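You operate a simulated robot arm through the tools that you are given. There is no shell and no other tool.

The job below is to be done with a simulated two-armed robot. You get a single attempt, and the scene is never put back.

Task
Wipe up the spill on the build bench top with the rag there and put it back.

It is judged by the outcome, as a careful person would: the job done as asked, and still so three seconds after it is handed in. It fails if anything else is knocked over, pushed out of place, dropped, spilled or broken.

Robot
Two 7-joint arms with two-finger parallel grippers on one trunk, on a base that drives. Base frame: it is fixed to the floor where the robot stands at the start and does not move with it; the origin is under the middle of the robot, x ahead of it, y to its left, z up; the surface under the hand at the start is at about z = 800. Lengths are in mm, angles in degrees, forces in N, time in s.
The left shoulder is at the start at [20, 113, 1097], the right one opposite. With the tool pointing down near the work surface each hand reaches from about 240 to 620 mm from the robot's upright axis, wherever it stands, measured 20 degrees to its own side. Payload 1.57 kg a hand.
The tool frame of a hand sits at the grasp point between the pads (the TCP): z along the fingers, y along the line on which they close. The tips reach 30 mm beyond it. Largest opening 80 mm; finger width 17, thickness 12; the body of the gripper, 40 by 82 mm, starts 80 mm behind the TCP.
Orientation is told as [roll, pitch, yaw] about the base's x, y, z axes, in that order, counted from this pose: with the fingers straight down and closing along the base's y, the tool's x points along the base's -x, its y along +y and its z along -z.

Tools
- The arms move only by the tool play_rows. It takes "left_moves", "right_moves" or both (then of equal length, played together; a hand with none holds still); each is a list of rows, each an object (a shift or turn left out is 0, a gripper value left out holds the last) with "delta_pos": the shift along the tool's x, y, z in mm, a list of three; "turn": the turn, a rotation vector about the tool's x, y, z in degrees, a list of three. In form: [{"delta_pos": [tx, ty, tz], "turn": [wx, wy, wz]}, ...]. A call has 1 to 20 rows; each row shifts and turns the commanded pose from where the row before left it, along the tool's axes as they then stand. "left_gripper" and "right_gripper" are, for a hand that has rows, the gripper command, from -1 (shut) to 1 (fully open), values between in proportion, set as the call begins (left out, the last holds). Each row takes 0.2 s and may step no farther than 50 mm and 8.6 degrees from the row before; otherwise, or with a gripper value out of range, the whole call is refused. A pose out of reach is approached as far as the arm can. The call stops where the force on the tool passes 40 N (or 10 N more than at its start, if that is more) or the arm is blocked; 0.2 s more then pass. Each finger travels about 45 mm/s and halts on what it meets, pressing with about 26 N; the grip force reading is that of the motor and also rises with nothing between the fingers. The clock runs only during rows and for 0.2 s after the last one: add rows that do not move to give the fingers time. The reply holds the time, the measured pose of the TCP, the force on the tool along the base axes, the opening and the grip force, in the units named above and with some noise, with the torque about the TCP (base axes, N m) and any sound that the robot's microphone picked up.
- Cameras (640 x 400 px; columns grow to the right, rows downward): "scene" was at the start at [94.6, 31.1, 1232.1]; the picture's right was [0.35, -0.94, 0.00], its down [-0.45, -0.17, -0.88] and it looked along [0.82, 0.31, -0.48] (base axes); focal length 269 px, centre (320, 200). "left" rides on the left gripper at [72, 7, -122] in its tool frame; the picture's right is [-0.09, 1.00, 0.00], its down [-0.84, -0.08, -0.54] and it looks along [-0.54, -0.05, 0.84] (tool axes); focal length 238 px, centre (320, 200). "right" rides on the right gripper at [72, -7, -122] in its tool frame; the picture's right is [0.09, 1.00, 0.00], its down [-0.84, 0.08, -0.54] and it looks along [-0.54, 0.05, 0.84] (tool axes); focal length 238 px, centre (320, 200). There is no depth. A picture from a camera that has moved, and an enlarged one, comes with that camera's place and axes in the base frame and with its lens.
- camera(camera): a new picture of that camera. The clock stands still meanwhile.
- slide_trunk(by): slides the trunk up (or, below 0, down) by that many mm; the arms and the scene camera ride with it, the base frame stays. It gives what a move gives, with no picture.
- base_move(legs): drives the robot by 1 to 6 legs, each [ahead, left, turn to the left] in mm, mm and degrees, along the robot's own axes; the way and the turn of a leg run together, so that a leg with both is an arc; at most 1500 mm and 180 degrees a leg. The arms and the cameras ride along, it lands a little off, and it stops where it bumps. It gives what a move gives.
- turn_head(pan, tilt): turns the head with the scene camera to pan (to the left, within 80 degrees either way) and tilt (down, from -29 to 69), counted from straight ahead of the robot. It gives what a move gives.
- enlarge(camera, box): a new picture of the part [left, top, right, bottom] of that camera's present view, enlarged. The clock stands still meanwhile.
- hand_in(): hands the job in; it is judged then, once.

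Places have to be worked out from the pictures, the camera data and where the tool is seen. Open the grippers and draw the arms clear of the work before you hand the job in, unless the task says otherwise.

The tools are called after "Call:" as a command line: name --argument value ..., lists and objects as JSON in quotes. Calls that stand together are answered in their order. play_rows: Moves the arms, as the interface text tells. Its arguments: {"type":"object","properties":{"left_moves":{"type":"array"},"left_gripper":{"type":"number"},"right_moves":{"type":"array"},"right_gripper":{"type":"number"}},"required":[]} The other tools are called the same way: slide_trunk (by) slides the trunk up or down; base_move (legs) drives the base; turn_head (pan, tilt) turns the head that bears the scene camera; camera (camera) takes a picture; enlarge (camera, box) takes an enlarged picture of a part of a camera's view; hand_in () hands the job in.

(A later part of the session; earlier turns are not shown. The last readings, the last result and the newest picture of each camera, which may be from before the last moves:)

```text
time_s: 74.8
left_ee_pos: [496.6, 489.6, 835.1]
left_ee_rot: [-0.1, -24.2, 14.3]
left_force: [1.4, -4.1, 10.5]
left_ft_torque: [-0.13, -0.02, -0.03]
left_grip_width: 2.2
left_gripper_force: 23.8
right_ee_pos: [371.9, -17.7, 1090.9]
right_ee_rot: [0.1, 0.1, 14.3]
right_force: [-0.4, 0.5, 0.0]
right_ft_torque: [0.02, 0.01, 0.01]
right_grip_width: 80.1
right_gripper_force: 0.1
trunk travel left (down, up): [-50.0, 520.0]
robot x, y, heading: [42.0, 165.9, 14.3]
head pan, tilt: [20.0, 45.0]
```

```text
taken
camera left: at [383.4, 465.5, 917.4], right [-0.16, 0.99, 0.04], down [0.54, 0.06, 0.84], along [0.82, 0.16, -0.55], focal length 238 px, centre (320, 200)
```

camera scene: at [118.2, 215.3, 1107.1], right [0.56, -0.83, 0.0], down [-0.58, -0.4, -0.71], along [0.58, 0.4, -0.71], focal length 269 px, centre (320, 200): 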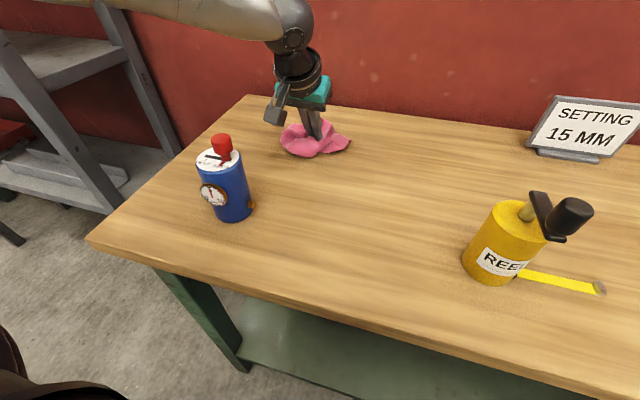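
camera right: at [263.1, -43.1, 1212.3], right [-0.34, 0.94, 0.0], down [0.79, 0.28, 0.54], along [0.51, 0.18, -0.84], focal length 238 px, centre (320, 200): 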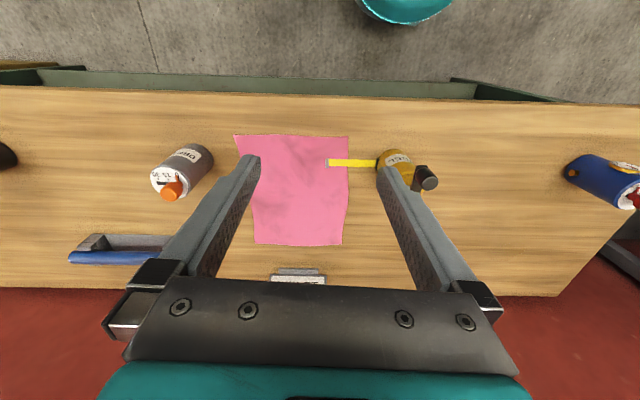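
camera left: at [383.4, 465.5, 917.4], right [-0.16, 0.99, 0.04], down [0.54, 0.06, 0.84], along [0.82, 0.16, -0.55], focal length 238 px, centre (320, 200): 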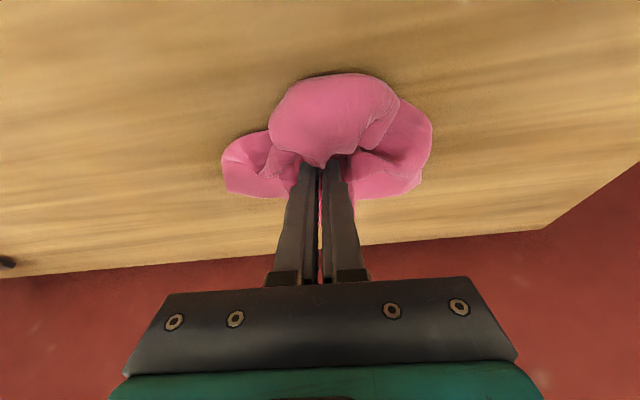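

The wiping goes smoothly at ~10 N. I step 25 mm toward the back and sweep again.

Call:
play_rows --left_moves '[{"delta_pos": [-11.4, 0, 5.1]}, {"delta_pos": [-11.4, 0, 5.1]}, {"delta_pos": [0, 18, 0]}, {"delta_pos": [0, 18, 0]}, {"delta_pos": [0, 18, 0]}, {"delta_pos": [0, 18, 0]}, {"delta_pos": [0, -18, 0]}, {"delta_pos": [0, -18, 0]}, {"delta_pos": [0, -18, 0]}, {"delta_pos": [0, -18, 0]}, {"delta_pos": [0, -18, 0]}, {"delta_pos": [0, -18, 0]}, {"delta_pos": [0, -18, 0]}, {"delta_pos": [0, -18, 0]}, {"delta_pos": [0, 18, 0]}, {"delta_pos": [0, 18, 0]}, {"delta_pos": [0, 18, 0]}, {"delta_pos": [0, 18, 0]}, {"delta_pos": [0, 0, 0]}]'

Call:
camera --camera "scene"

```text
time_s: 78.8
left_ee_pos: [510.4, 499.7, 837.3]
left_ee_rot: [-0.1, -23.9, 14.3]
left_force: [-0.7, 0.3, -0.1]
left_ft_torque: [0.02, -0.01, -0.03]
left_grip_width: 2.4
left_gripper_force: 23.4
left hand out of reach, approached as far as the arm can: row 14
right_ee_pos: [372.8, -16.4, 1090.1]
right_ee_rot: [0.0, 0.0, 14.3]
right_force: [-0.3, -0.4, -0.2]
right_ft_torque: [0.0, -0.01, 0.01]
right_grip_width: 80.2
right_gripper_force: 0.1
trunk travel left (down, up): [-50.0, 520.0]
robot x, y, heading: [43.9, 170.5, 14.3]
head pan, tilt: [20.0, 45.0]
```

```text
taken
camera scene: at [118.7, 216.1, 1107.0], right [0.56, -0.83, 0.0], down [-0.58, -0.4, -0.71], along [0.58, 0.4, -0.71], focal length 269 px, centre (320, 200)
```

scene: 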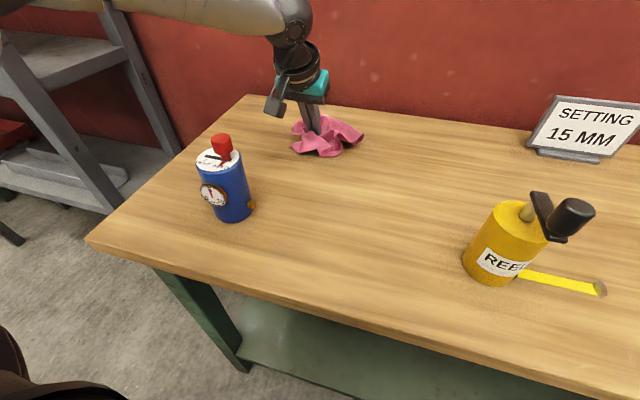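

The far reach limit showed at one end, so I pitch another 8° forward, press again, and sweep the rear part of the puddle.

Call:
play_rows --left_moves '[{"turn": [0, -8, 0]}, {"delta_pos": [-8.5, 0, 5.3]}, {"delta_pos": [-8.5, 0, 5.3]}, {"delta_pos": [1.6, 0, 2.5]}, {"delta_pos": [0, 18, 0]}, {"delta_pos": [0, 18, 0]}, {"delta_pos": [0, 18, 0]}, {"delta_pos": [0, 18, 0]}, {"delta_pos": [0, -18, 0]}, {"delta_pos": [0, -18, 0]}, {"delta_pos": [0, -18, 0]}, {"delta_pos": [0, -18, 0]}, {"delta_pos": [0, -18, 0]}, {"delta_pos": [0, -18, 0]}, {"delta_pos": [0, -18, 0]}, {"delta_pos": [0, -18, 0]}, {"delta_pos": [0, 18, 0]}, {"delta_pos": [0, 18, 0]}, {"delta_pos": [0, 18, 0]}, {"delta_pos": [0, 18, 0]}]'

Call:
camera --camera "scene"

```text
time_s: 83.0
left_ee_pos: [531.1, 504.6, 834.1]
left_ee_rot: [0.0, -32.1, 14.3]
left_force: [-0.4, -0.4, 4.0]
left_ft_torque: [-0.02, -0.01, 0.01]
left_grip_width: 2.6
left_gripper_force: 23.7
right_ee_pos: [372.2, -15.5, 1089.5]
right_ee_rot: [0.1, -0.1, 14.3]
right_force: [0.1, 0.9, -0.8]
right_ft_torque: [-0.01, 0.01, 0.01]
right_grip_width: 79.8
right_gripper_force: 0.0
trunk travel left (down, up): [-50.0, 520.0]
robot x, y, heading: [39.9, 166.6, 14.4]
head pan, tilt: [20.0, 45.0]
```

```text
taken
camera scene: at [118.5, 215.9, 1107.0], right [0.56, -0.83, 0.0], down [-0.58, -0.4, -0.71], along [0.58, 0.4, -0.71], focal length 269 px, centre (320, 200)
```

scene: 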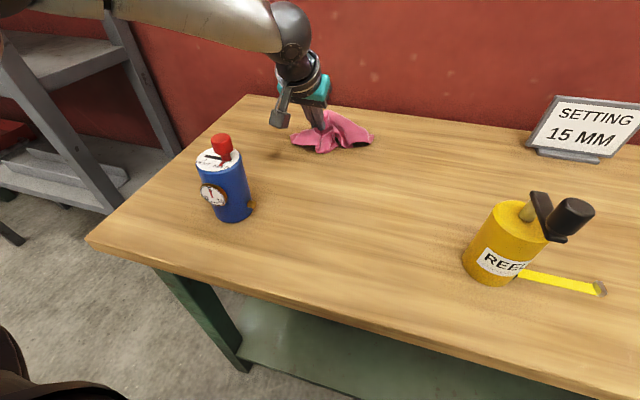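

Rear sweep done at tip depth ≈655 mm. One more step back of 20 mm, then I sweep and return toward the front.

Call:
play_rows --left_moves '[{"delta_pos": [-8.5, 0, 5.3]}, {"delta_pos": [-8.5, 0, 5.3]}, {"delta_pos": [0.8, 0, 1.3]}, {"delta_pos": [0, 18, 0]}, {"delta_pos": [0, 18, 0]}, {"delta_pos": [0, 18, 0]}, {"delta_pos": [0, -18, 0]}, {"delta_pos": [0, -18, 0]}, {"delta_pos": [0, -18, 0]}, {"delta_pos": [0, -18, 0]}, {"delta_pos": [0, -18, 0]}, {"delta_pos": [0, -18, 0]}, {"delta_pos": [0, -18, 0]}, {"delta_pos": [0, 18, 0]}, {"delta_pos": [0, 18, 0]}, {"delta_pos": [0, 18, 0]}, {"delta_pos": [0, 18, 0]}]'

Call:
camera --camera "scene"

```text
time_s: 86.6
left_ee_pos: [537.3, 517.5, 836.7]
left_ee_rot: [0.0, -32.1, 14.2]
left_force: [0.1, 0.4, 0.1]
left_ft_torque: [0.03, -0.06, 0.0]
left_grip_width: 2.2
left_gripper_force: 24.0
left hand out of reach, approached as far as the arm can: row 13
right_ee_pos: [371.4, -16.7, 1089.3]
right_ee_rot: [0.0, 0.0, 14.2]
right_force: [-0.5, 0.2, -0.7]
right_ft_torque: [-0.01, -0.01, 0.0]
right_grip_width: 80.1
right_gripper_force: 0.0
trunk travel left (down, up): [-50.0, 520.0]
robot x, y, heading: [40.7, 170.4, 14.1]
head pan, tilt: [20.0, 45.0]
```

```text
taken
camera scene: at [118.7, 216.1, 1107.0], right [0.56, -0.83, 0.0], down [-0.58, -0.4, -0.71], along [0.58, 0.4, -0.71], focal length 269 px, centre (320, 200)
```

scene: 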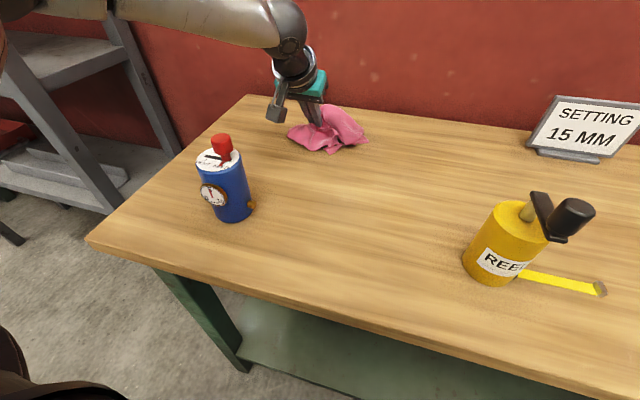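

Now I bring the rag back toward the front edge of the puddle and sweep there.

Call:
play_rows --left_moves '[{"delta_pos": [17.2, -4, -9.7]}, {"delta_pos": [17.2, -4, -9.7]}, {"delta_pos": [17.2, -4, -9.7]}, {"delta_pos": [17.2, -4, -9.7]}, {"delta_pos": [0, 18, 0]}, {"delta_pos": [0, 18, 0]}, {"delta_pos": [0, 18, 0]}, {"delta_pos": [0, 18, 0]}, {"delta_pos": [0, -18, 0]}, {"delta_pos": [0, -18, 0]}, {"delta_pos": [0, -18, 0]}, {"delta_pos": [0, -18, 0]}, {"delta_pos": [0, -18, 0]}, {"delta_pos": [0, -18, 0]}, {"delta_pos": [0, -18, 0]}, {"delta_pos": [0, -18, 0]}, {"delta_pos": [0, 18, 0]}, {"delta_pos": [0, 18, 0]}, {"delta_pos": [0, 18, 0]}, {"delta_pos": [0, 18, 0]}]'

Call:
camera --camera "scene"

```text
time_s: 90.8
left_ee_pos: [463.8, 482.9, 833.7]
left_ee_rot: [-0.1, -32.1, 14.3]
left_force: [-0.1, -1.7, 7.2]
left_ft_torque: [-0.05, -0.06, -0.04]
left_grip_width: 2.2
left_gripper_force: 24.3
right_ee_pos: [371.7, -16.8, 1090.5]
right_ee_rot: [0.0, 0.0, 14.3]
right_force: [0.2, 0.2, 0.6]
right_ft_torque: [0.01, 0.03, -0.03]
right_grip_width: 80.0
right_gripper_force: 0.0
trunk travel left (down, up): [-50.0, 520.0]
robot x, y, heading: [40.2, 167.7, 14.0]
head pan, tilt: [20.0, 45.0]
```

```text
taken
camera scene: at [118.3, 215.8, 1107.0], right [0.56, -0.83, 0.0], down [-0.58, -0.4, -0.71], along [0.58, 0.4, -0.71], focal length 269 px, centre (320, 200)
```

scene: 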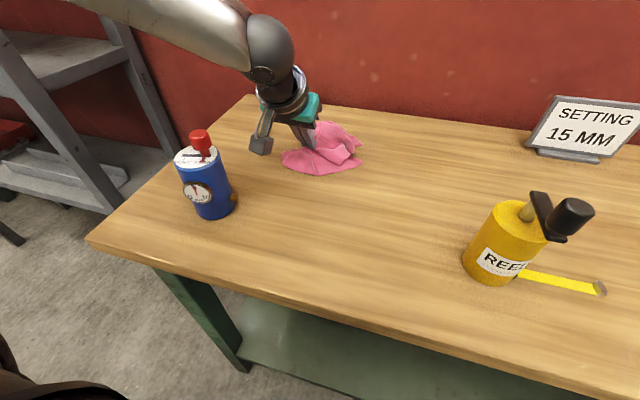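

The blue canister has shifted a bit to the left: my tilted wrist camera must have nudged it on the last leftward sweep. I stop sweeping there, lift the rag and move it aside to the right to assess both the spill and the canister.

Call:
play_rows --left_moves '[{"delta_pos": [-15.9, 0, -25.4]}, {"delta_pos": [-15.9, 0, -25.4]}, {"delta_pos": [-15.9, 0, -25.4]}, {"delta_pos": [-15.9, 0, -25.4]}, {"delta_pos": [0, -25, 0]}, {"delta_pos": [0, -25, 0]}, {"delta_pos": [0, -25, 0]}, {"delta_pos": [0, -25, 0]}, {"delta_pos": [0, -25, 0]}, {"delta_pos": [0, 0, 0]}]'

Call:
camera --camera "scene"

Call:
enlarge --camera "scene" --box '[240, 80, 400, 180]'

Call:
enlarge --camera "scene" --box '[130, 110, 290, 240]'

```text
time_s: 93.0
left_ee_pos: [495.5, 360.4, 954.1]
left_ee_rot: [-0.1, -32.1, 14.4]
left_force: [0.8, -0.6, -1.1]
left_ft_torque: [0.0, 0.02, 0.01]
left_grip_width: 2.0
left_gripper_force: 23.7
right_ee_pos: [372.2, -15.6, 1089.5]
right_ee_rot: [0.0, -0.1, 14.3]
right_force: [-0.1, -0.8, 1.1]
right_ft_torque: [-0.01, 0.04, 0.02]
right_grip_width: 80.1
right_gripper_force: 0.0
trunk travel left (down, up): [-50.0, 520.0]
robot x, y, heading: [43.1, 169.5, 14.2]
head pan, tilt: [20.0, 45.0]
```

```text
taken
camera scene: at [118.8, 216.1, 1107.0], right [0.56, -0.83, 0.0], down [-0.58, -0.4, -0.71], along [0.58, 0.4, -0.71], focal length 269 px, centre (320, 200)
```

scene: 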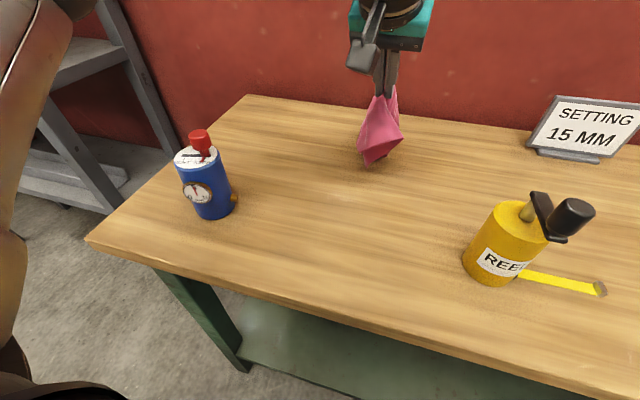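

```text
4.00 times, centred on (320, 130) of scene
camera zoom: at [118.8, 216.1, 1107.0], right [0.56, -0.83, 0.0], down [-0.58, -0.4, -0.71], along [0.58, 0.4, -0.71], focal length 1077 px, centre (320, 480)
```

zoom: 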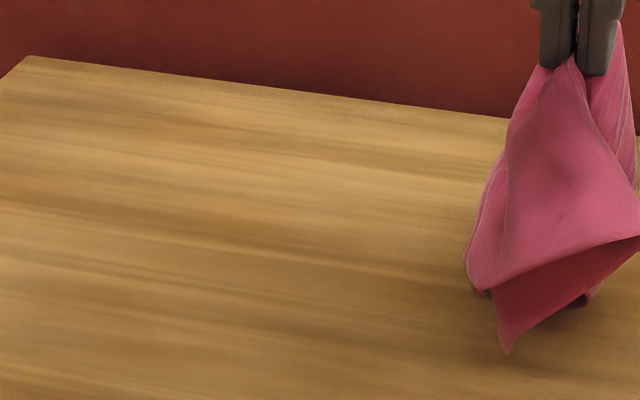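

```text
3.08 times, centred on (210, 175) of scene
camera zoom: at [118.8, 216.1, 1107.0], right [0.56, -0.83, 0.0], down [-0.58, -0.4, -0.71], along [0.58, 0.4, -0.71], focal length 829 px, centre (658, 277)
```

zoom: 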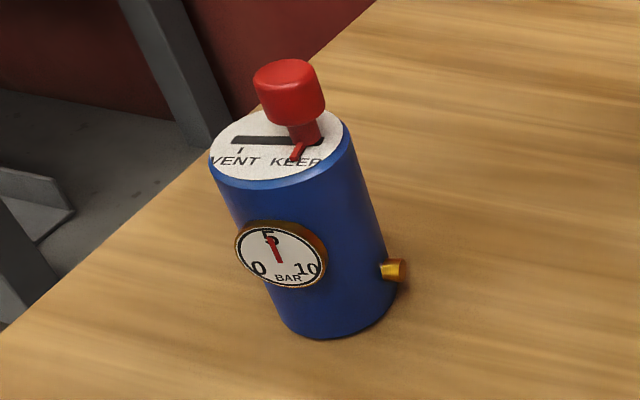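

The spill's glints and dark patch are gone in this view. The canister slid about 30 mm left (now near (263,513), was (277,484)) with knob still at KEEP and gauge at 5, so I'll set it back with the base unmoved for exact picture comparison. First I lay the rag down temporarily on clear bench here.

Call:
play_rows --left_moves '[{"delta_pos": [14.3, 0, 22.9]}, {"delta_pos": [14.3, 0, 22.9]}, {"delta_pos": [14.3, 0, 22.9]}, {"delta_pos": [14.3, 0, 22.9]}, {"delta_pos": [0, 0, 0]}]'

Call:
camera --camera "scene"

```text
time_s: 94.2
left_ee_pos: [493.0, 365.1, 846.5]
left_ee_rot: [-0.2, -32.1, 14.4]
left_force: [-0.2, 0.3, 0.0]
left_ft_torque: [-0.02, 0.0, -0.01]
left_grip_width: 2.3
left_gripper_force: 23.7
left hand out of reach, approached as far as the arm can: row 4
right_ee_pos: [372.6, -16.7, 1091.1]
right_ee_rot: [0.0, -0.1, 14.3]
right_force: [0.1, -0.1, 0.0]
right_ft_torque: [0.01, 0.0, 0.01]
right_grip_width: 79.8
right_gripper_force: 0.1
trunk travel left (down, up): [-50.0, 520.0]
robot x, y, heading: [40.9, 170.4, 14.3]
head pan, tilt: [20.0, 45.0]
```

```text
taken
camera scene: at [118.7, 216.1, 1107.0], right [0.56, -0.83, 0.0], down [-0.58, -0.4, -0.71], along [0.58, 0.4, -0.71], focal length 269 px, centre (320, 200)
```

scene: 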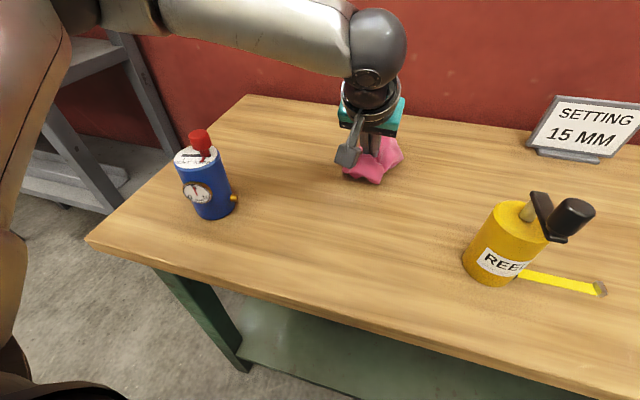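

I open the fingers to release the rag and withdraw upward.

Call:
play_rows --left_moves '[{"delta_pos": [0, 0, 0]}, {"delta_pos": [0, 0, 0]}, {"delta_pos": [0, 0, 0]}, {"delta_pos": [0, 0, 0]}, {"delta_pos": [-5, 0, -8]}, {"delta_pos": [-10, 0, -16]}, {"delta_pos": [-15.9, 0, -25.4]}, {"delta_pos": [-15.9, 0, -25.4]}, {"delta_pos": [-15.9, 0, -25.4]}, {"delta_pos": [-15.9, 0, -25.4]}, {"delta_pos": [0, 0, 0]}]' --left_gripper 0.3

Call:
camera --camera "scene"

Call:
camera --camera "left"

```text
time_s: 96.6
left_ee_pos: [491.2, 367.1, 996.8]
left_ee_rot: [-0.1, -32.0, 14.3]
left_force: [-0.7, 0.0, -0.2]
left_ft_torque: [0.01, 0.01, -0.01]
left_grip_width: 52.0
left_gripper_force: 0.1
left hand out of reach, approached as far as the arm can: row 10
right_ee_pos: [372.1, -15.5, 1089.6]
right_ee_rot: [-0.1, 0.0, 14.3]
right_force: [-0.4, -0.3, -0.9]
right_ft_torque: [-0.01, 0.01, 0.0]
right_grip_width: 80.0
right_gripper_force: 0.3
trunk travel left (down, up): [-50.0, 520.0]
robot x, y, heading: [44.3, 165.5, 14.1]
head pan, tilt: [20.0, 45.0]
```

```text
taken
camera scene: at [118.8, 216.1, 1106.9], right [0.56, -0.83, 0.0], down [-0.58, -0.4, -0.71], along [0.58, 0.4, -0.71], focal length 269 px, centre (320, 200)
```

scene: 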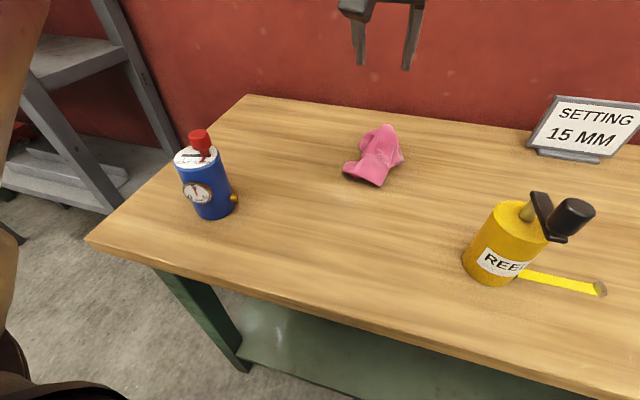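

```text
taken
camera left: at [368.9, 343.3, 1062.0], right [-0.17, 0.98, 0.05], down [0.43, 0.03, 0.9], along [0.89, 0.17, -0.43], focal length 238 px, centre (320, 200)
```

left: 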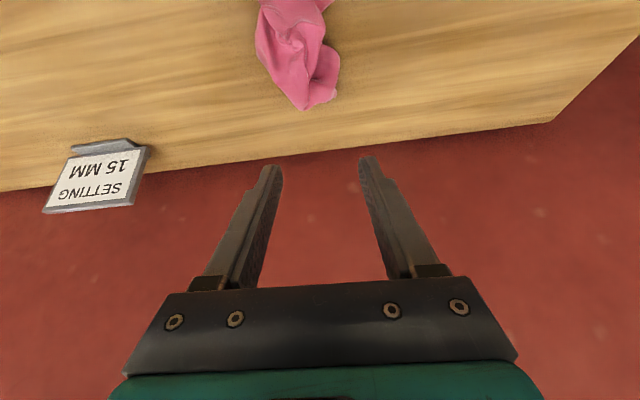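

The rag lies released in a heap. With the view open, I check carefully whether any of the spill remains, and look at the canister.

Call:
enlarge --camera "scene" --box '[230, 90, 390, 190]'

Call:
enlarge --camera "left" --box '[240, 0, 560, 160]'

Call:
enlarge --camera "right" --box '[380, 60, 640, 290]'

```text
4.00 times, centred on (310, 140) of scene
camera zoom: at [118.8, 216.1, 1106.9], right [0.56, -0.83, 0.0], down [-0.58, -0.4, -0.71], along [0.58, 0.4, -0.71], focal length 1077 px, centre (360, 440)
```

zoom: 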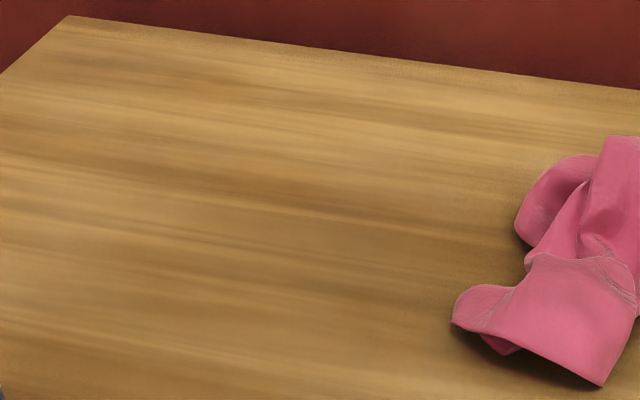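

```text
2.00 times, centred on (400, 80) of left
camera zoom: at [368.9, 343.3, 1062.0], right [-0.17, 0.98, 0.05], down [0.43, 0.03, 0.9], along [0.89, 0.17, -0.43], focal length 477 px, centre (160, 440)
```

zoom: 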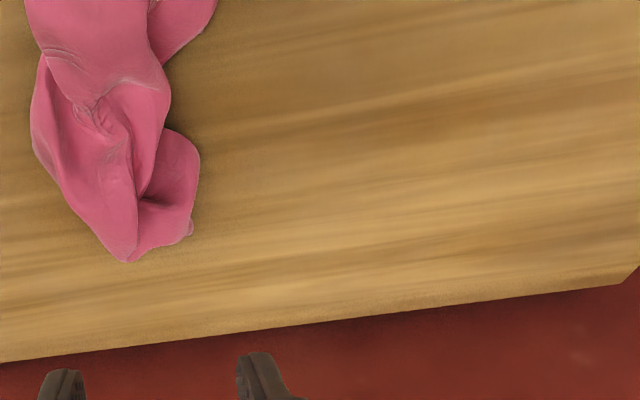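

```text
1.74 times, centred on (510, 175) of right
camera zoom: at [303.5, -40.0, 1211.5], right [-0.34, 0.94, 0.0], down [0.79, 0.28, 0.54], along [0.51, 0.18, -0.84], focal length 414 px, centre (-10, 244)
```

zoom: 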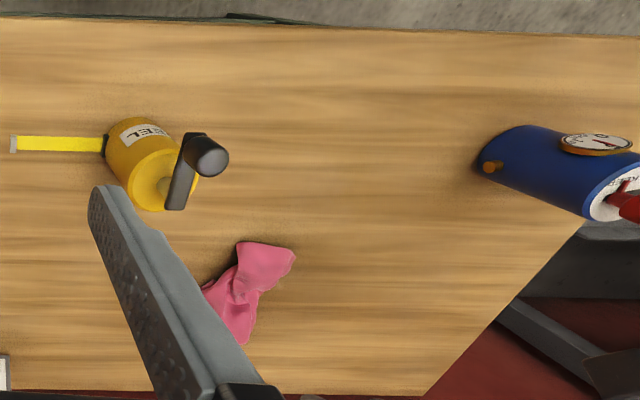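

No glints or dark patch remain in any of the three views: the spill is wiped. Now the canister: I level the hand, open it fully, and move high above the canister at about (263,513).

Call:
play_rows --left_moves '[{"delta_pos": [21.2, 0, -13.3], "turn": [0, 8, 0]}, {"delta_pos": [22.8, 0, -10.2], "turn": [0, 8, 0]}, {"delta_pos": [24, 0, -6.9], "turn": [0, 8, 0]}, {"delta_pos": [24.8, 0, -3.5], "turn": [0, 8, 0]}, {"delta_pos": [0, 0, 0]}]' --left_gripper 1

```text
time_s: 97.8
left_ee_pos: [388.6, 370.0, 1020.5]
left_ee_rot: [-0.1, 0.0, 14.6]
left_force: [0.1, -0.2, -0.2]
left_ft_torque: [-0.01, 0.02, -0.02]
left_grip_width: 79.9
left_gripper_force: 0.0
left hand out of reach, approached as far as the arm can: row 1, 2, 3
right_ee_pos: [371.1, -16.8, 1088.8]
right_ee_rot: [0.0, 0.1, 14.3]
right_force: [-0.9, -0.3, 0.0]
right_ft_torque: [-0.05, 0.04, 0.02]
right_grip_width: 79.9
right_gripper_force: 0.0
trunk travel left (down, up): [-50.0, 520.0]
robot x, y, heading: [44.6, 164.9, 14.5]
head pan, tilt: [20.0, 45.0]
```

Hand level at (389,370,1020). I move across to above the canister.

Call:
play_rows --left_moves '[{"delta_pos": [14.3, 28.3, 0]}, {"delta_pos": [14.3, 28.3, 0]}, {"delta_pos": [14.3, 28.3, 0]}, {"delta_pos": [14.3, 28.3, 0]}, {"delta_pos": [14.3, 28.3, 0]}, {"delta_pos": [14.3, 28.3, 0]}, {"delta_pos": [0, 0, 0]}]'

Call:
camera --camera "left"

Call:
camera --camera "scene"

```text
time_s: 99.4
left_ee_pos: [264.3, 511.0, 1019.4]
left_ee_rot: [-0.1, 0.1, 14.1]
left_force: [-0.1, 0.4, -0.6]
left_ft_torque: [-0.04, 0.04, 0.02]
left_grip_width: 79.9
left_gripper_force: 0.0
right_ee_pos: [371.3, -16.6, 1091.2]
right_ee_rot: [0.0, 0.1, 14.3]
right_force: [-0.2, -0.6, -1.0]
right_ft_torque: [-0.01, -0.02, -0.02]
right_grip_width: 79.6
right_gripper_force: 0.1
trunk travel left (down, up): [-50.0, 520.0]
robot x, y, heading: [39.8, 171.2, 14.2]
head pan, tilt: [20.0, 45.0]
```

```text
taken
camera left: at [192.4, 499.4, 1141.8], right [-0.16, 0.99, 0.0], down [0.83, 0.13, 0.54], along [0.54, 0.08, -0.84], focal length 238 px, centre (320, 200)
```

left: 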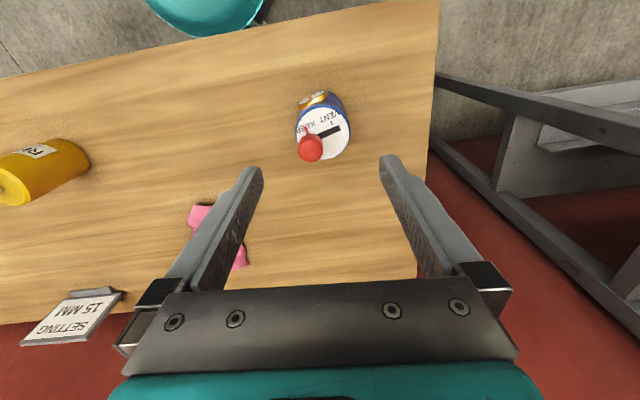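

```text
taken
camera scene: at [118.7, 216.1, 1107.0], right [0.56, -0.83, 0.0], down [-0.58, -0.4, -0.71], along [0.58, 0.4, -0.71], focal length 269 px, centre (320, 200)
```

scene: 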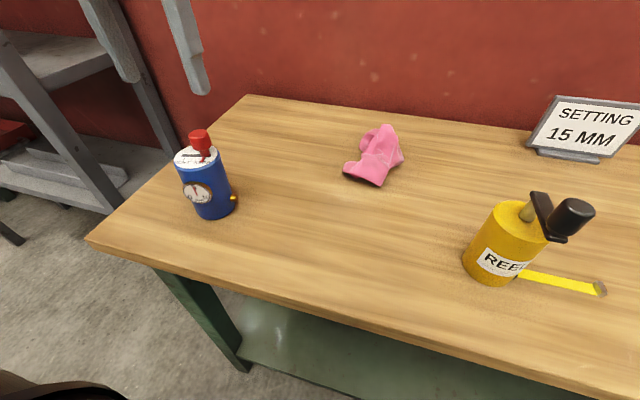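

The canister top is nearly under the TCP. I zoom on it to fine-tune alignment before lowering around it.

Call:
enlarge --camera "left" --box '[260, 70, 390, 180]'

```text
3.64 times, centred on (325, 125) of left
camera zoom: at [192.4, 499.4, 1141.8], right [-0.16, 0.99, 0.0], down [0.83, 0.13, 0.54], along [0.54, 0.08, -0.84], focal length 867 px, centre (302, 473)
```

zoom: 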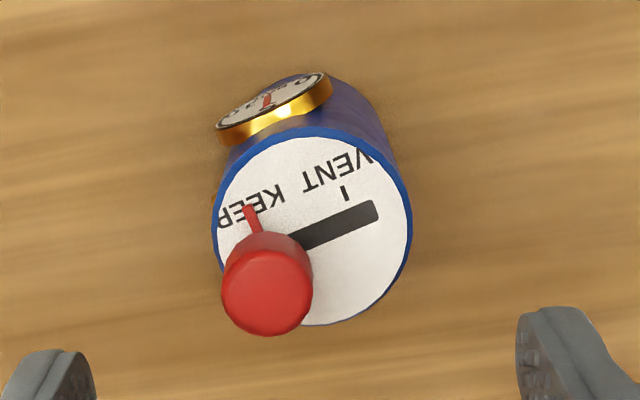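

The canister's top centre is at about (266.7,512.8), rotated ≈7° counter-clockwise from before; its original place works out at about (280,485). I align the gripper over it and lower partway, then check clearance to its red knob.

Call:
play_rows --left_moves '[{"delta_pos": [-2.8, 1.2, 20]}, {"delta_pos": [0, 0, 30]}, {"delta_pos": [0, 0, 25]}, {"delta_pos": [0, 0, 0]}]'

Call:
camera --camera "left"

Call:
enlarge --camera "scene" --box '[130, 90, 290, 240]'

```text
time_s: 100.4
left_ee_pos: [266.5, 512.4, 943.8]
left_ee_rot: [-0.1, -0.1, 14.2]
left_force: [0.5, 0.0, -0.8]
left_ft_torque: [-0.01, 0.04, 0.01]
left_grip_width: 80.1
left_gripper_force: 0.1
right_ee_pos: [371.5, -16.7, 1090.2]
right_ee_rot: [0.0, 0.0, 14.3]
right_force: [-0.2, 0.1, -0.2]
right_ft_torque: [0.0, 0.01, 0.02]
right_grip_width: 80.1
right_gripper_force: 0.1
trunk travel left (down, up): [-50.0, 520.0]
robot x, y, heading: [40.1, 165.3, 14.5]
head pan, tilt: [20.0, 45.0]
```

```text
taken
camera left: at [195.6, 501.2, 1066.5], right [-0.16, 0.99, 0.0], down [0.83, 0.13, 0.54], along [0.54, 0.08, -0.84], focal length 238 px, centre (320, 200)
```

left: 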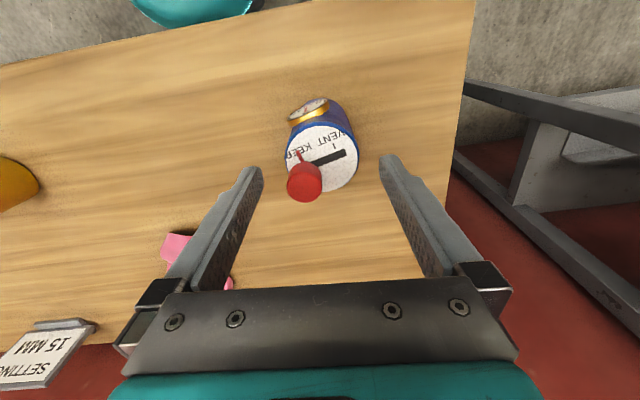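

```text
2.67 times, centred on (210, 165) of scene
camera zoom: at [118.7, 216.1, 1107.0], right [0.56, -0.83, 0.0], down [-0.58, -0.4, -0.71], along [0.58, 0.4, -0.71], focal length 718 px, centre (613, 293)
```

zoom: 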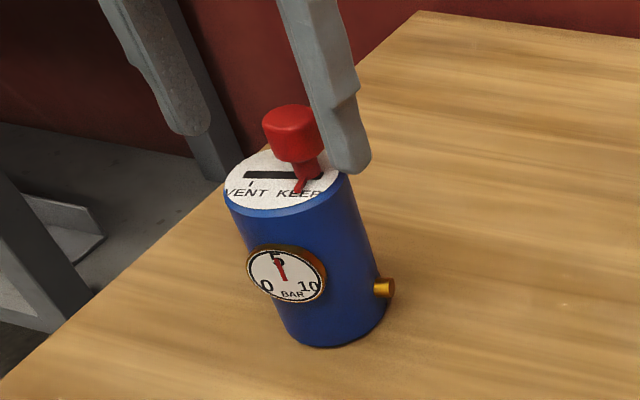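

Alignment is good: canister centre (266,513) vs TCP (266.5,512.4), with the knob between the fingers. I lower to grip the upper body, staying above the brass valve.

Call:
play_rows --left_moves '[{"delta_pos": [0, 0, 20]}, {"delta_pos": [0, 0, 20]}, {"delta_pos": [0, 0, 20]}, {"delta_pos": [0, 0, 10]}, {"delta_pos": [0, 0, 0]}]'

Call:
camera --camera "left"

Call:
enlarge --camera "scene" --box '[130, 90, 290, 240]'

```text
time_s: 101.6
left_ee_pos: [269.1, 513.9, 874.6]
left_ee_rot: [-0.2, 0.0, 14.2]
left_force: [-1.0, 0.6, -0.3]
left_ft_torque: [0.0, -0.01, 0.02]
left_grip_width: 80.1
left_gripper_force: 0.0
right_ee_pos: [371.6, -16.3, 1090.3]
right_ee_rot: [-0.1, 0.1, 14.4]
right_force: [-0.1, -0.5, -0.1]
right_ft_torque: [-0.05, -0.01, 0.0]
right_grip_width: 80.1
right_gripper_force: 0.0
trunk travel left (down, up): [-50.0, 520.0]
robot x, y, heading: [40.8, 172.0, 14.3]
head pan, tilt: [20.0, 45.0]
```

```text
taken
camera left: at [196.1, 501.5, 996.8], right [-0.16, 0.99, 0.0], down [0.83, 0.13, 0.54], along [0.54, 0.08, -0.84], focal length 238 px, centre (320, 200)
```

left: 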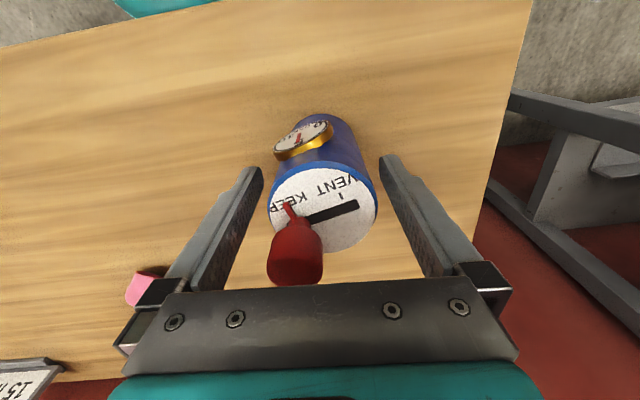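

```text
2.67 times, centred on (210, 165) of scene
camera zoom: at [118.7, 216.1, 1107.0], right [0.56, -0.83, 0.0], down [-0.58, -0.4, -0.71], along [0.58, 0.4, -0.71], focal length 718 px, centre (613, 293)
```

zoom: 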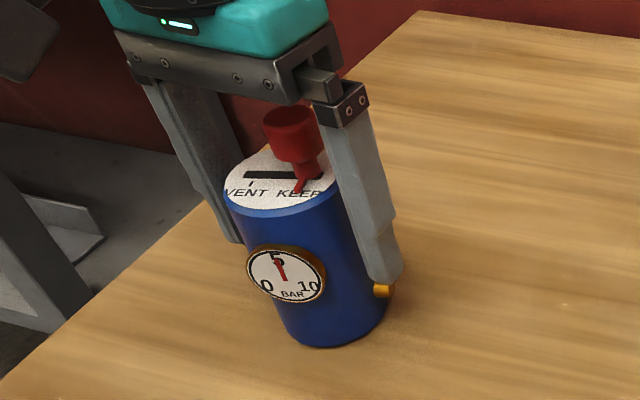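

The right fingertip is close above the valve, so I rise 6 mm for margin and then close gently on the body.

Call:
play_rows --left_moves '[{"delta_pos": [0, 0, -6]}, {"delta_pos": [0, 0, 0]}]'

Call:
play_rows --left_moves '[{"delta_pos": [0, 0, 0]}, {"delta_pos": [0, 0, 0]}, {"delta_pos": [0, 0, 0]}, {"delta_pos": [0, 0, 0]}]' --left_gripper 0.2

Call:
enlarge --camera "scene" --box '[130, 90, 290, 240]'

Call:
camera --camera "left"

```text
time_s: 102.2
left_ee_pos: [267.8, 513.5, 882.4]
left_ee_rot: [0.0, 0.0, 14.3]
left_force: [0.5, -0.5, 0.2]
left_ft_torque: [0.01, -0.02, 0.01]
left_grip_width: 79.9
left_gripper_force: 0.1
right_ee_pos: [371.2, -15.0, 1090.1]
right_ee_rot: [0.0, 0.0, 14.3]
right_force: [-0.3, -0.2, 0.1]
right_ft_torque: [0.0, 0.02, 0.0]
right_grip_width: 79.9
right_gripper_force: 0.0
trunk travel left (down, up): [-50.0, 520.0]
robot x, y, heading: [43.4, 170.4, 14.1]
head pan, tilt: [20.0, 45.0]
```

```text
time_s: 103.2
left_ee_pos: [266.2, 513.1, 881.0]
left_ee_rot: [0.1, 0.0, 14.3]
left_force: [0.8, 0.1, 2.4]
left_ft_torque: [0.14, -0.01, -0.01]
left_grip_width: 57.2
left_gripper_force: 26.2
right_ee_pos: [372.2, -16.4, 1090.4]
right_ee_rot: [-0.1, 0.0, 14.3]
right_force: [-0.5, 0.5, -0.1]
right_ft_torque: [-0.01, 0.0, -0.02]
right_grip_width: 79.8
right_gripper_force: 0.1
trunk travel left (down, up): [-50.0, 520.0]
robot x, y, heading: [42.4, 169.5, 14.1]
head pan, tilt: [20.0, 45.0]
```

```text
2.67 times, centred on (210, 165) of scene
camera zoom: at [118.7, 216.1, 1107.0], right [0.56, -0.83, 0.0], down [-0.58, -0.4, -0.71], along [0.58, 0.4, -0.71], focal length 718 px, centre (613, 293)
```

zoom: 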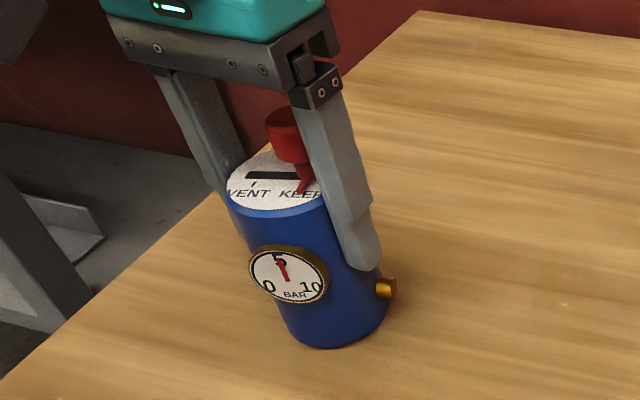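

```text
taken
camera left: at [195.9, 501.2, 1003.3], right [-0.16, 0.99, 0.0], down [0.83, 0.13, 0.54], along [0.54, 0.08, -0.84], focal length 238 px, centre (320, 200)
```

left: 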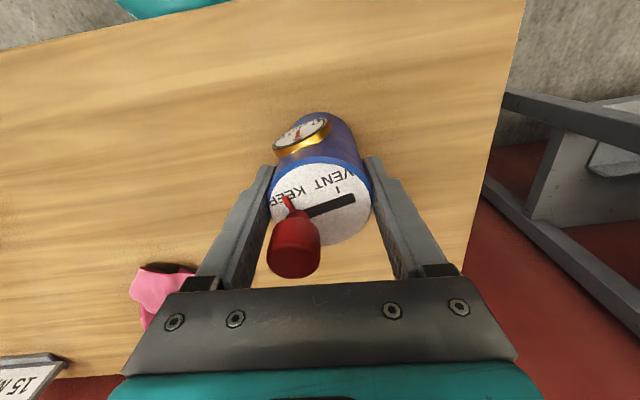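

The canister is held (57 mm). I lift it 3 mm, shift it back (about 31 mm right, 6 mm deeper), and turn it 7° clockwise.

Call:
play_rows --left_moves '[{"delta_pos": [0, 0, -3]}, {"delta_pos": [0, 0, 0]}, {"delta_pos": [-1.5, -7.7, 0]}, {"delta_pos": [-1.5, -7.7, 0]}, {"delta_pos": [-1.5, -7.7, 0]}, {"delta_pos": [-1.6, -7.8, 0]}, {"delta_pos": [0, 0, 0], "turn": [0, 0, 3.6]}, {"delta_pos": [0, 0, 0], "turn": [0, 0, 3.6]}, {"delta_pos": [0, 0, 0]}]'

Call:
camera --camera "scene"

Call:
enlarge --camera "scene" --box '[130, 110, 290, 240]'

```text
time_s: 105.2
left_ee_pos: [281.0, 483.0, 883.6]
left_ee_rot: [0.2, 0.0, 6.9]
left_force: [0.0, -0.2, -1.4]
left_ft_torque: [0.0, 0.04, -0.01]
left_grip_width: 57.2
left_gripper_force: 26.4
right_ee_pos: [371.7, -16.9, 1088.8]
right_ee_rot: [0.0, 0.0, 14.3]
right_force: [0.1, 0.7, 0.2]
right_ft_torque: [-0.01, 0.0, 0.02]
right_grip_width: 80.0
right_gripper_force: 0.0
trunk travel left (down, up): [-50.0, 520.0]
robot x, y, heading: [43.1, 170.0, 14.4]
head pan, tilt: [20.0, 45.0]
```

```text
taken
camera scene: at [118.8, 216.1, 1107.0], right [0.56, -0.83, 0.0], down [-0.58, -0.4, -0.71], along [0.58, 0.4, -0.71], focal length 269 px, centre (320, 200)
```

scene: 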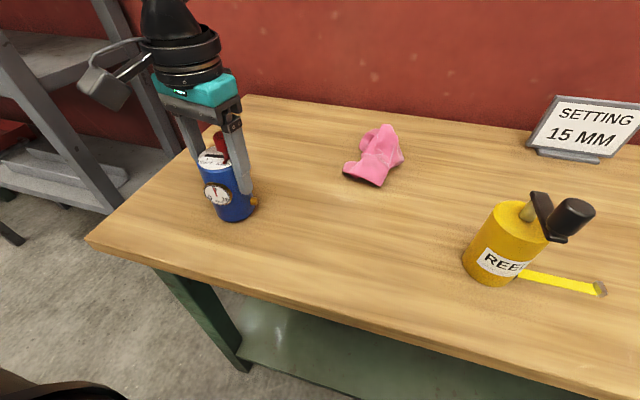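

```text
3.08 times, centred on (210, 175) of scene
camera zoom: at [118.8, 216.1, 1107.0], right [0.56, -0.83, 0.0], down [-0.58, -0.4, -0.71], along [0.58, 0.4, -0.71], focal length 829 px, centre (658, 277)
```

zoom: 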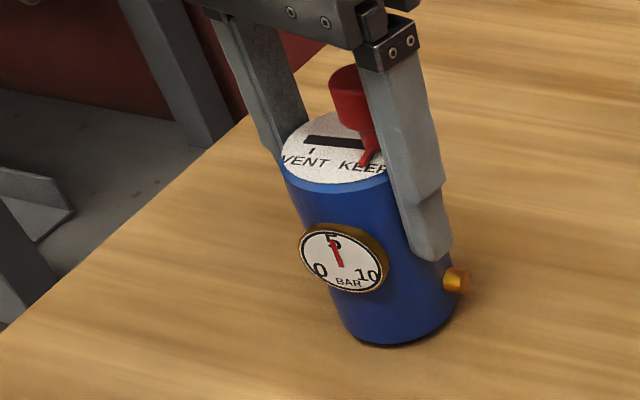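

It's nearly back: base pixel matches the earlier pictures, but gauge/valve/slot directions still suggest about 5° more clockwise. I apply that with a 2 mm correction and set it down.

Call:
play_rows --left_moves '[{"delta_pos": [0, 2, 0], "turn": [0, 0, 5]}, {"delta_pos": [0, 0, 1.5]}, {"delta_pos": [0, 0, 1.5]}, {"delta_pos": [0, 0, 0]}]'

Call:
enlarge --camera "scene" --box '[130, 110, 290, 240]'

```text
time_s: 106.2
left_ee_pos: [280.3, 486.4, 881.0]
left_ee_rot: [0.0, 0.0, 2.1]
left_force: [0.4, 0.6, -0.1]
left_ft_torque: [-0.01, -0.04, -0.03]
left_grip_width: 57.3
left_gripper_force: 25.8
right_ee_pos: [372.9, -16.7, 1090.1]
right_ee_rot: [0.0, 0.0, 14.3]
right_force: [0.3, -0.7, -0.2]
right_ft_torque: [-0.01, 0.02, 0.01]
right_grip_width: 80.0
right_gripper_force: 0.2
trunk travel left (down, up): [-50.0, 520.0]
robot x, y, heading: [45.0, 167.2, 14.0]
head pan, tilt: [20.0, 45.0]
```

```text
3.08 times, centred on (210, 175) of scene
camera zoom: at [118.8, 216.1, 1107.0], right [0.56, -0.83, 0.0], down [-0.58, -0.4, -0.71], along [0.58, 0.4, -0.71], focal length 829 px, centre (658, 277)
```

zoom: 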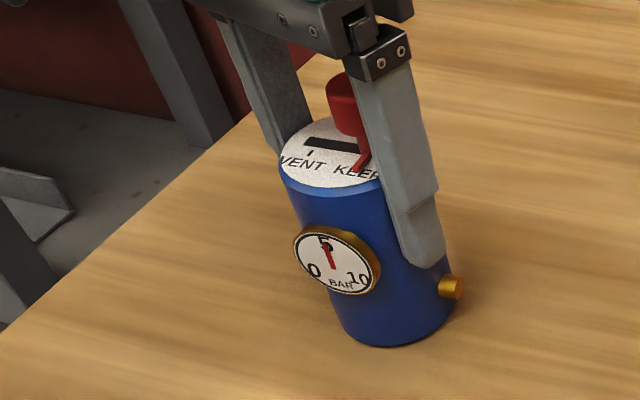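

The image now matches the earlier one within about 2 px (gauge, valve and base). The hand is at the same height it gripped at, so I open and withdraw straight up.

Call:
play_rows --left_moves '[{"delta_pos": [0, 0, 0.5]}, {"delta_pos": [0, 0, 0]}, {"delta_pos": [0, 0, 0]}]'

Call:
play_rows --left_moves '[{"delta_pos": [0, 0, 0]}, {"delta_pos": [0, 0, 0]}, {"delta_pos": [0, 0, 0]}, {"delta_pos": [0, 0, 0]}, {"delta_pos": [0, 0, -20]}, {"delta_pos": [0, 0, -30]}, {"delta_pos": [0, 0, -30]}, {"delta_pos": [0, 0, -30]}, {"delta_pos": [0, 0, -30]}, {"delta_pos": [0, 0, 0]}]' --left_gripper 1

Call:
camera --camera "scene"

Call:
enlarge --camera "scene" --box '[130, 110, 290, 240]'

```text
time_s: 107.0
left_ee_pos: [279.4, 486.2, 881.3]
left_ee_rot: [0.0, 0.0, 2.1]
left_force: [1.1, 1.8, 4.7]
left_ft_torque: [0.1, 0.08, -0.05]
left_grip_width: 57.1
left_gripper_force: 25.9
right_ee_pos: [371.3, -17.2, 1090.9]
right_ee_rot: [0.0, 0.0, 14.3]
right_force: [-0.3, -0.4, -0.2]
right_ft_torque: [0.02, -0.02, -0.02]
right_grip_width: 80.1
right_gripper_force: 0.0
trunk travel left (down, up): [-50.0, 520.0]
robot x, y, heading: [41.5, 168.7, 14.3]
head pan, tilt: [20.0, 45.0]
```

```text
time_s: 109.2
left_ee_pos: [280.2, 486.6, 1021.4]
left_ee_rot: [0.0, 0.0, 2.1]
left_force: [0.7, 0.0, 0.0]
left_ft_torque: [-0.01, 0.04, 0.0]
left_grip_width: 80.3
left_gripper_force: 0.0
right_ee_pos: [372.1, -17.1, 1089.1]
right_ee_rot: [0.1, -0.1, 14.4]
right_force: [-0.9, -0.5, -0.5]
right_ft_torque: [0.01, 0.03, 0.01]
right_grip_width: 79.8
right_gripper_force: 0.1
trunk travel left (down, up): [-50.0, 520.0]
robot x, y, heading: [41.2, 171.6, 14.4]
head pan, tilt: [20.0, 45.0]
```

```text
taken
camera scene: at [118.7, 216.1, 1107.0], right [0.56, -0.83, 0.0], down [-0.58, -0.4, -0.71], along [0.58, 0.4, -0.71], focal length 269 px, centre (320, 200)
```

scene: 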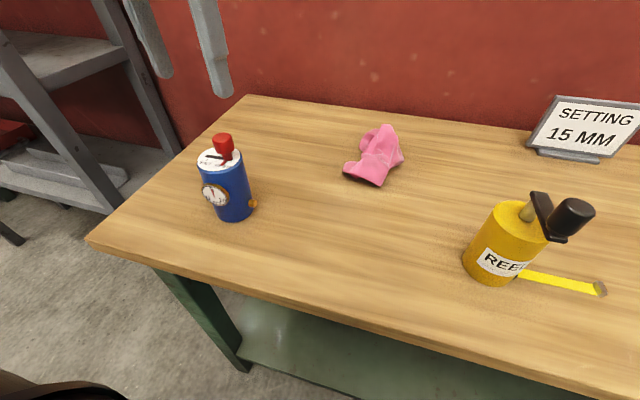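

```text
3.08 times, centred on (210, 175) of scene
camera zoom: at [118.7, 216.1, 1107.0], right [0.56, -0.83, 0.0], down [-0.58, -0.4, -0.71], along [0.58, 0.4, -0.71], focal length 829 px, centre (658, 277)
```

zoom: 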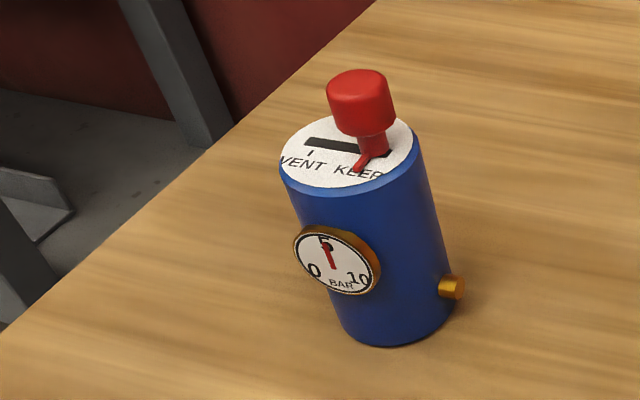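

The canister stands back in place, lever still at KEEP, gauge 5, and the reel is untouched. Now I examine the heap of rag to choose where to pinch it.

Call:
enlarge --camera "scene" --box '[310, 100, 440, 200]'

Call:
enlarge --camera "right" --box '[400, 120, 600, 290]'

Call:
camera --camera "left"

```text
4.00 times, centred on (375, 150) of scene
camera zoom: at [118.7, 216.1, 1107.0], right [0.56, -0.83, 0.0], down [-0.58, -0.4, -0.71], along [0.58, 0.4, -0.71], focal length 1077 px, centre (100, 400)
```

zoom: 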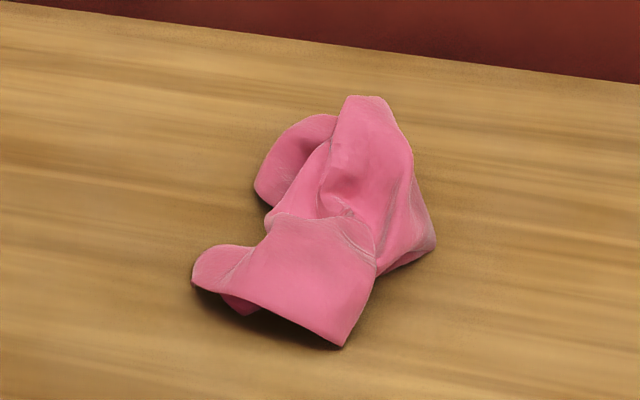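

```text
2.35 times, centred on (500, 205) of right
camera zoom: at [303.4, -40.1, 1211.5], right [-0.34, 0.94, 0.0], down [0.79, 0.28, 0.54], along [0.51, 0.18, -0.84], focal length 561 px, centre (-104, 188)
```

zoom: 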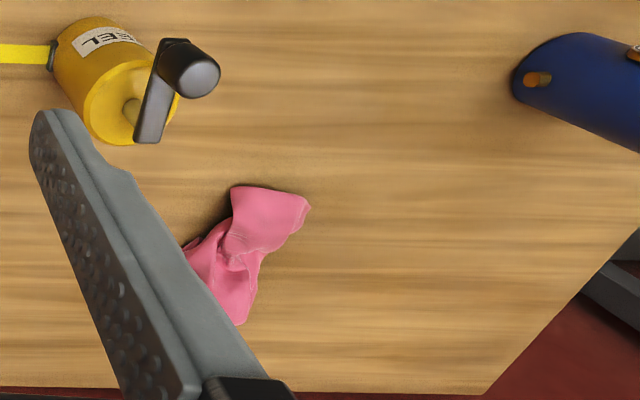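

```text
taken
camera left: at [208.1, 490.2, 1143.1], right [0.06, 1.0, 0.0], down [0.84, -0.05, 0.54], along [0.54, -0.03, -0.84], focal length 238 px, centre (320, 200)
```

left: 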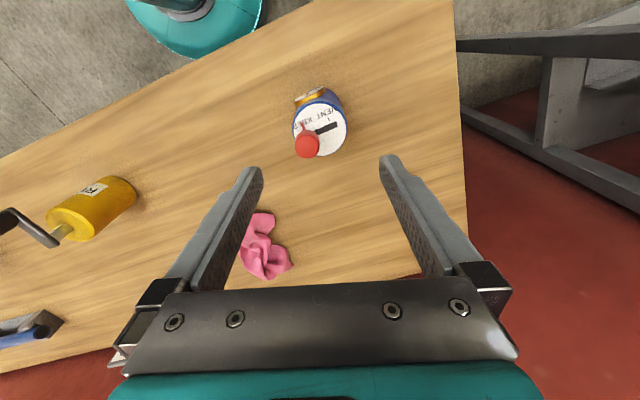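

The rag heap lies around (450–510, 320–395), with a free hem flap at its near side. I straighten the hand's yaw and drive 100 mm to the right so the flap is in a comfortable spot for the left hand.

Call:
play_rows --left_moves '[{"delta_pos": [0, 0, -20], "turn": [0, 0, -6.1]}, {"turn": [0, 0, -6.1]}, {"delta_pos": [0, 0, 0]}]' --left_gripper 0.3

Call:
base_move --legs '[[0, -100, 0]]'

Call:
camera --camera "scene"

Call:
camera --camera "left"

```text
time_s: 110.0
left_ee_pos: [280.4, 486.8, 1041.1]
left_ee_rot: [0.0, 0.0, 14.4]
left_force: [0.5, 0.0, 1.0]
left_ft_torque: [-0.01, -0.02, -0.03]
left_grip_width: 51.9
left_gripper_force: 0.0
right_ee_pos: [371.4, -16.2, 1089.6]
right_ee_rot: [0.0, 0.0, 14.3]
right_force: [0.3, 1.1, 0.4]
right_ft_torque: [-0.02, 0.0, 0.01]
right_grip_width: 79.9
right_gripper_force: 0.1
trunk travel left (down, up): [-50.0, 520.0]
robot x, y, heading: [41.6, 166.6, 14.5]
head pan, tilt: [20.0, 45.0]
```

```text
time_s: 111.2
left_ee_pos: [305.2, 390.3, 1040.0]
left_ee_rot: [0.0, 0.1, 14.4]
left_force: [0.2, -0.6, -0.6]
left_ft_torque: [-0.03, 0.05, 0.0]
left_grip_width: 52.0
left_gripper_force: 0.0
right_ee_pos: [395.7, -113.4, 1090.9]
right_ee_rot: [-0.1, 0.1, 14.1]
right_force: [0.3, 0.1, -0.2]
right_ft_torque: [0.01, -0.02, -0.01]
right_grip_width: 80.2
right_gripper_force: 0.1
trunk travel left (down, up): [-50.0, 520.0]
robot x, y, heading: [64.3, 70.2, 14.5]
head pan, tilt: [20.0, 45.0]
```

```text
taken
camera scene: at [143.1, 120.1, 1107.0], right [0.56, -0.83, 0.0], down [-0.58, -0.4, -0.71], along [0.58, 0.4, -0.71], focal length 269 px, centre (320, 200)
```

scene: 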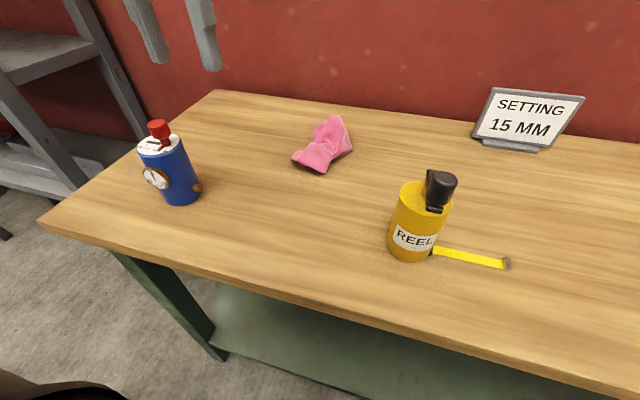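

```text
taken
camera left: at [233.7, 378.6, 1162.9], right [-0.16, 0.99, 0.0], down [0.83, 0.13, 0.54], along [0.54, 0.08, -0.84], focal length 238 px, centre (320, 200)
```

left: 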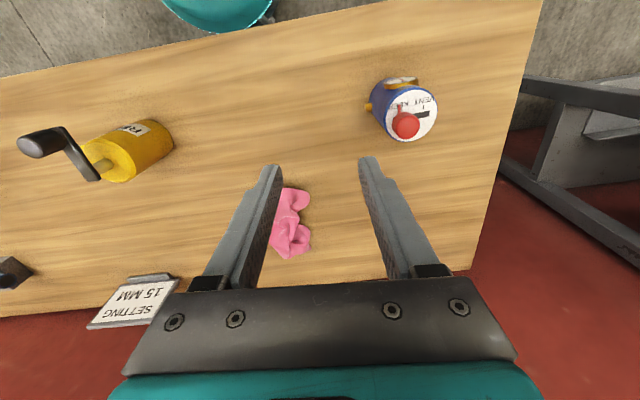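

I move the hand to just before the rag to get a clear top view of the heap.

Call:
play_rows --left_moves '[{"delta_pos": [-25, -30, 20]}, {"delta_pos": [-25, -30, 20]}, {"delta_pos": [0, 0, 0]}]'

Call:
enlarge --camera "left" --box '[220, 100, 440, 280]'

```text
time_s: 112.0
left_ee_pos: [368.5, 345.5, 1000.0]
left_ee_rot: [0.0, 0.0, 14.3]
left_force: [-0.7, -0.4, -0.4]
left_ft_torque: [0.01, 0.04, 0.02]
left_grip_width: 52.0
left_gripper_force: 0.0
right_ee_pos: [395.8, -110.9, 1090.7]
right_ee_rot: [0.1, 0.1, 14.3]
right_force: [-1.2, 0.8, -1.0]
right_ft_torque: [0.02, 0.04, 0.05]
right_grip_width: 79.9
right_gripper_force: 0.0
trunk travel left (down, up): [-50.0, 520.0]
robot x, y, heading: [65.0, 74.7, 14.1]
head pan, tilt: [20.0, 45.0]
```

```text
2.22 times, centred on (330, 190) of left
camera zoom: at [297.4, 333.1, 1122.4], right [-0.16, 0.99, 0.0], down [0.83, 0.13, 0.54], along [0.54, 0.08, -0.84], focal length 530 px, centre (298, 222)
```

zoom: 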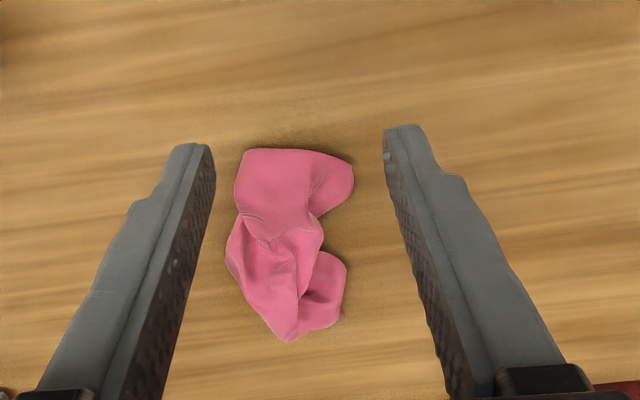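

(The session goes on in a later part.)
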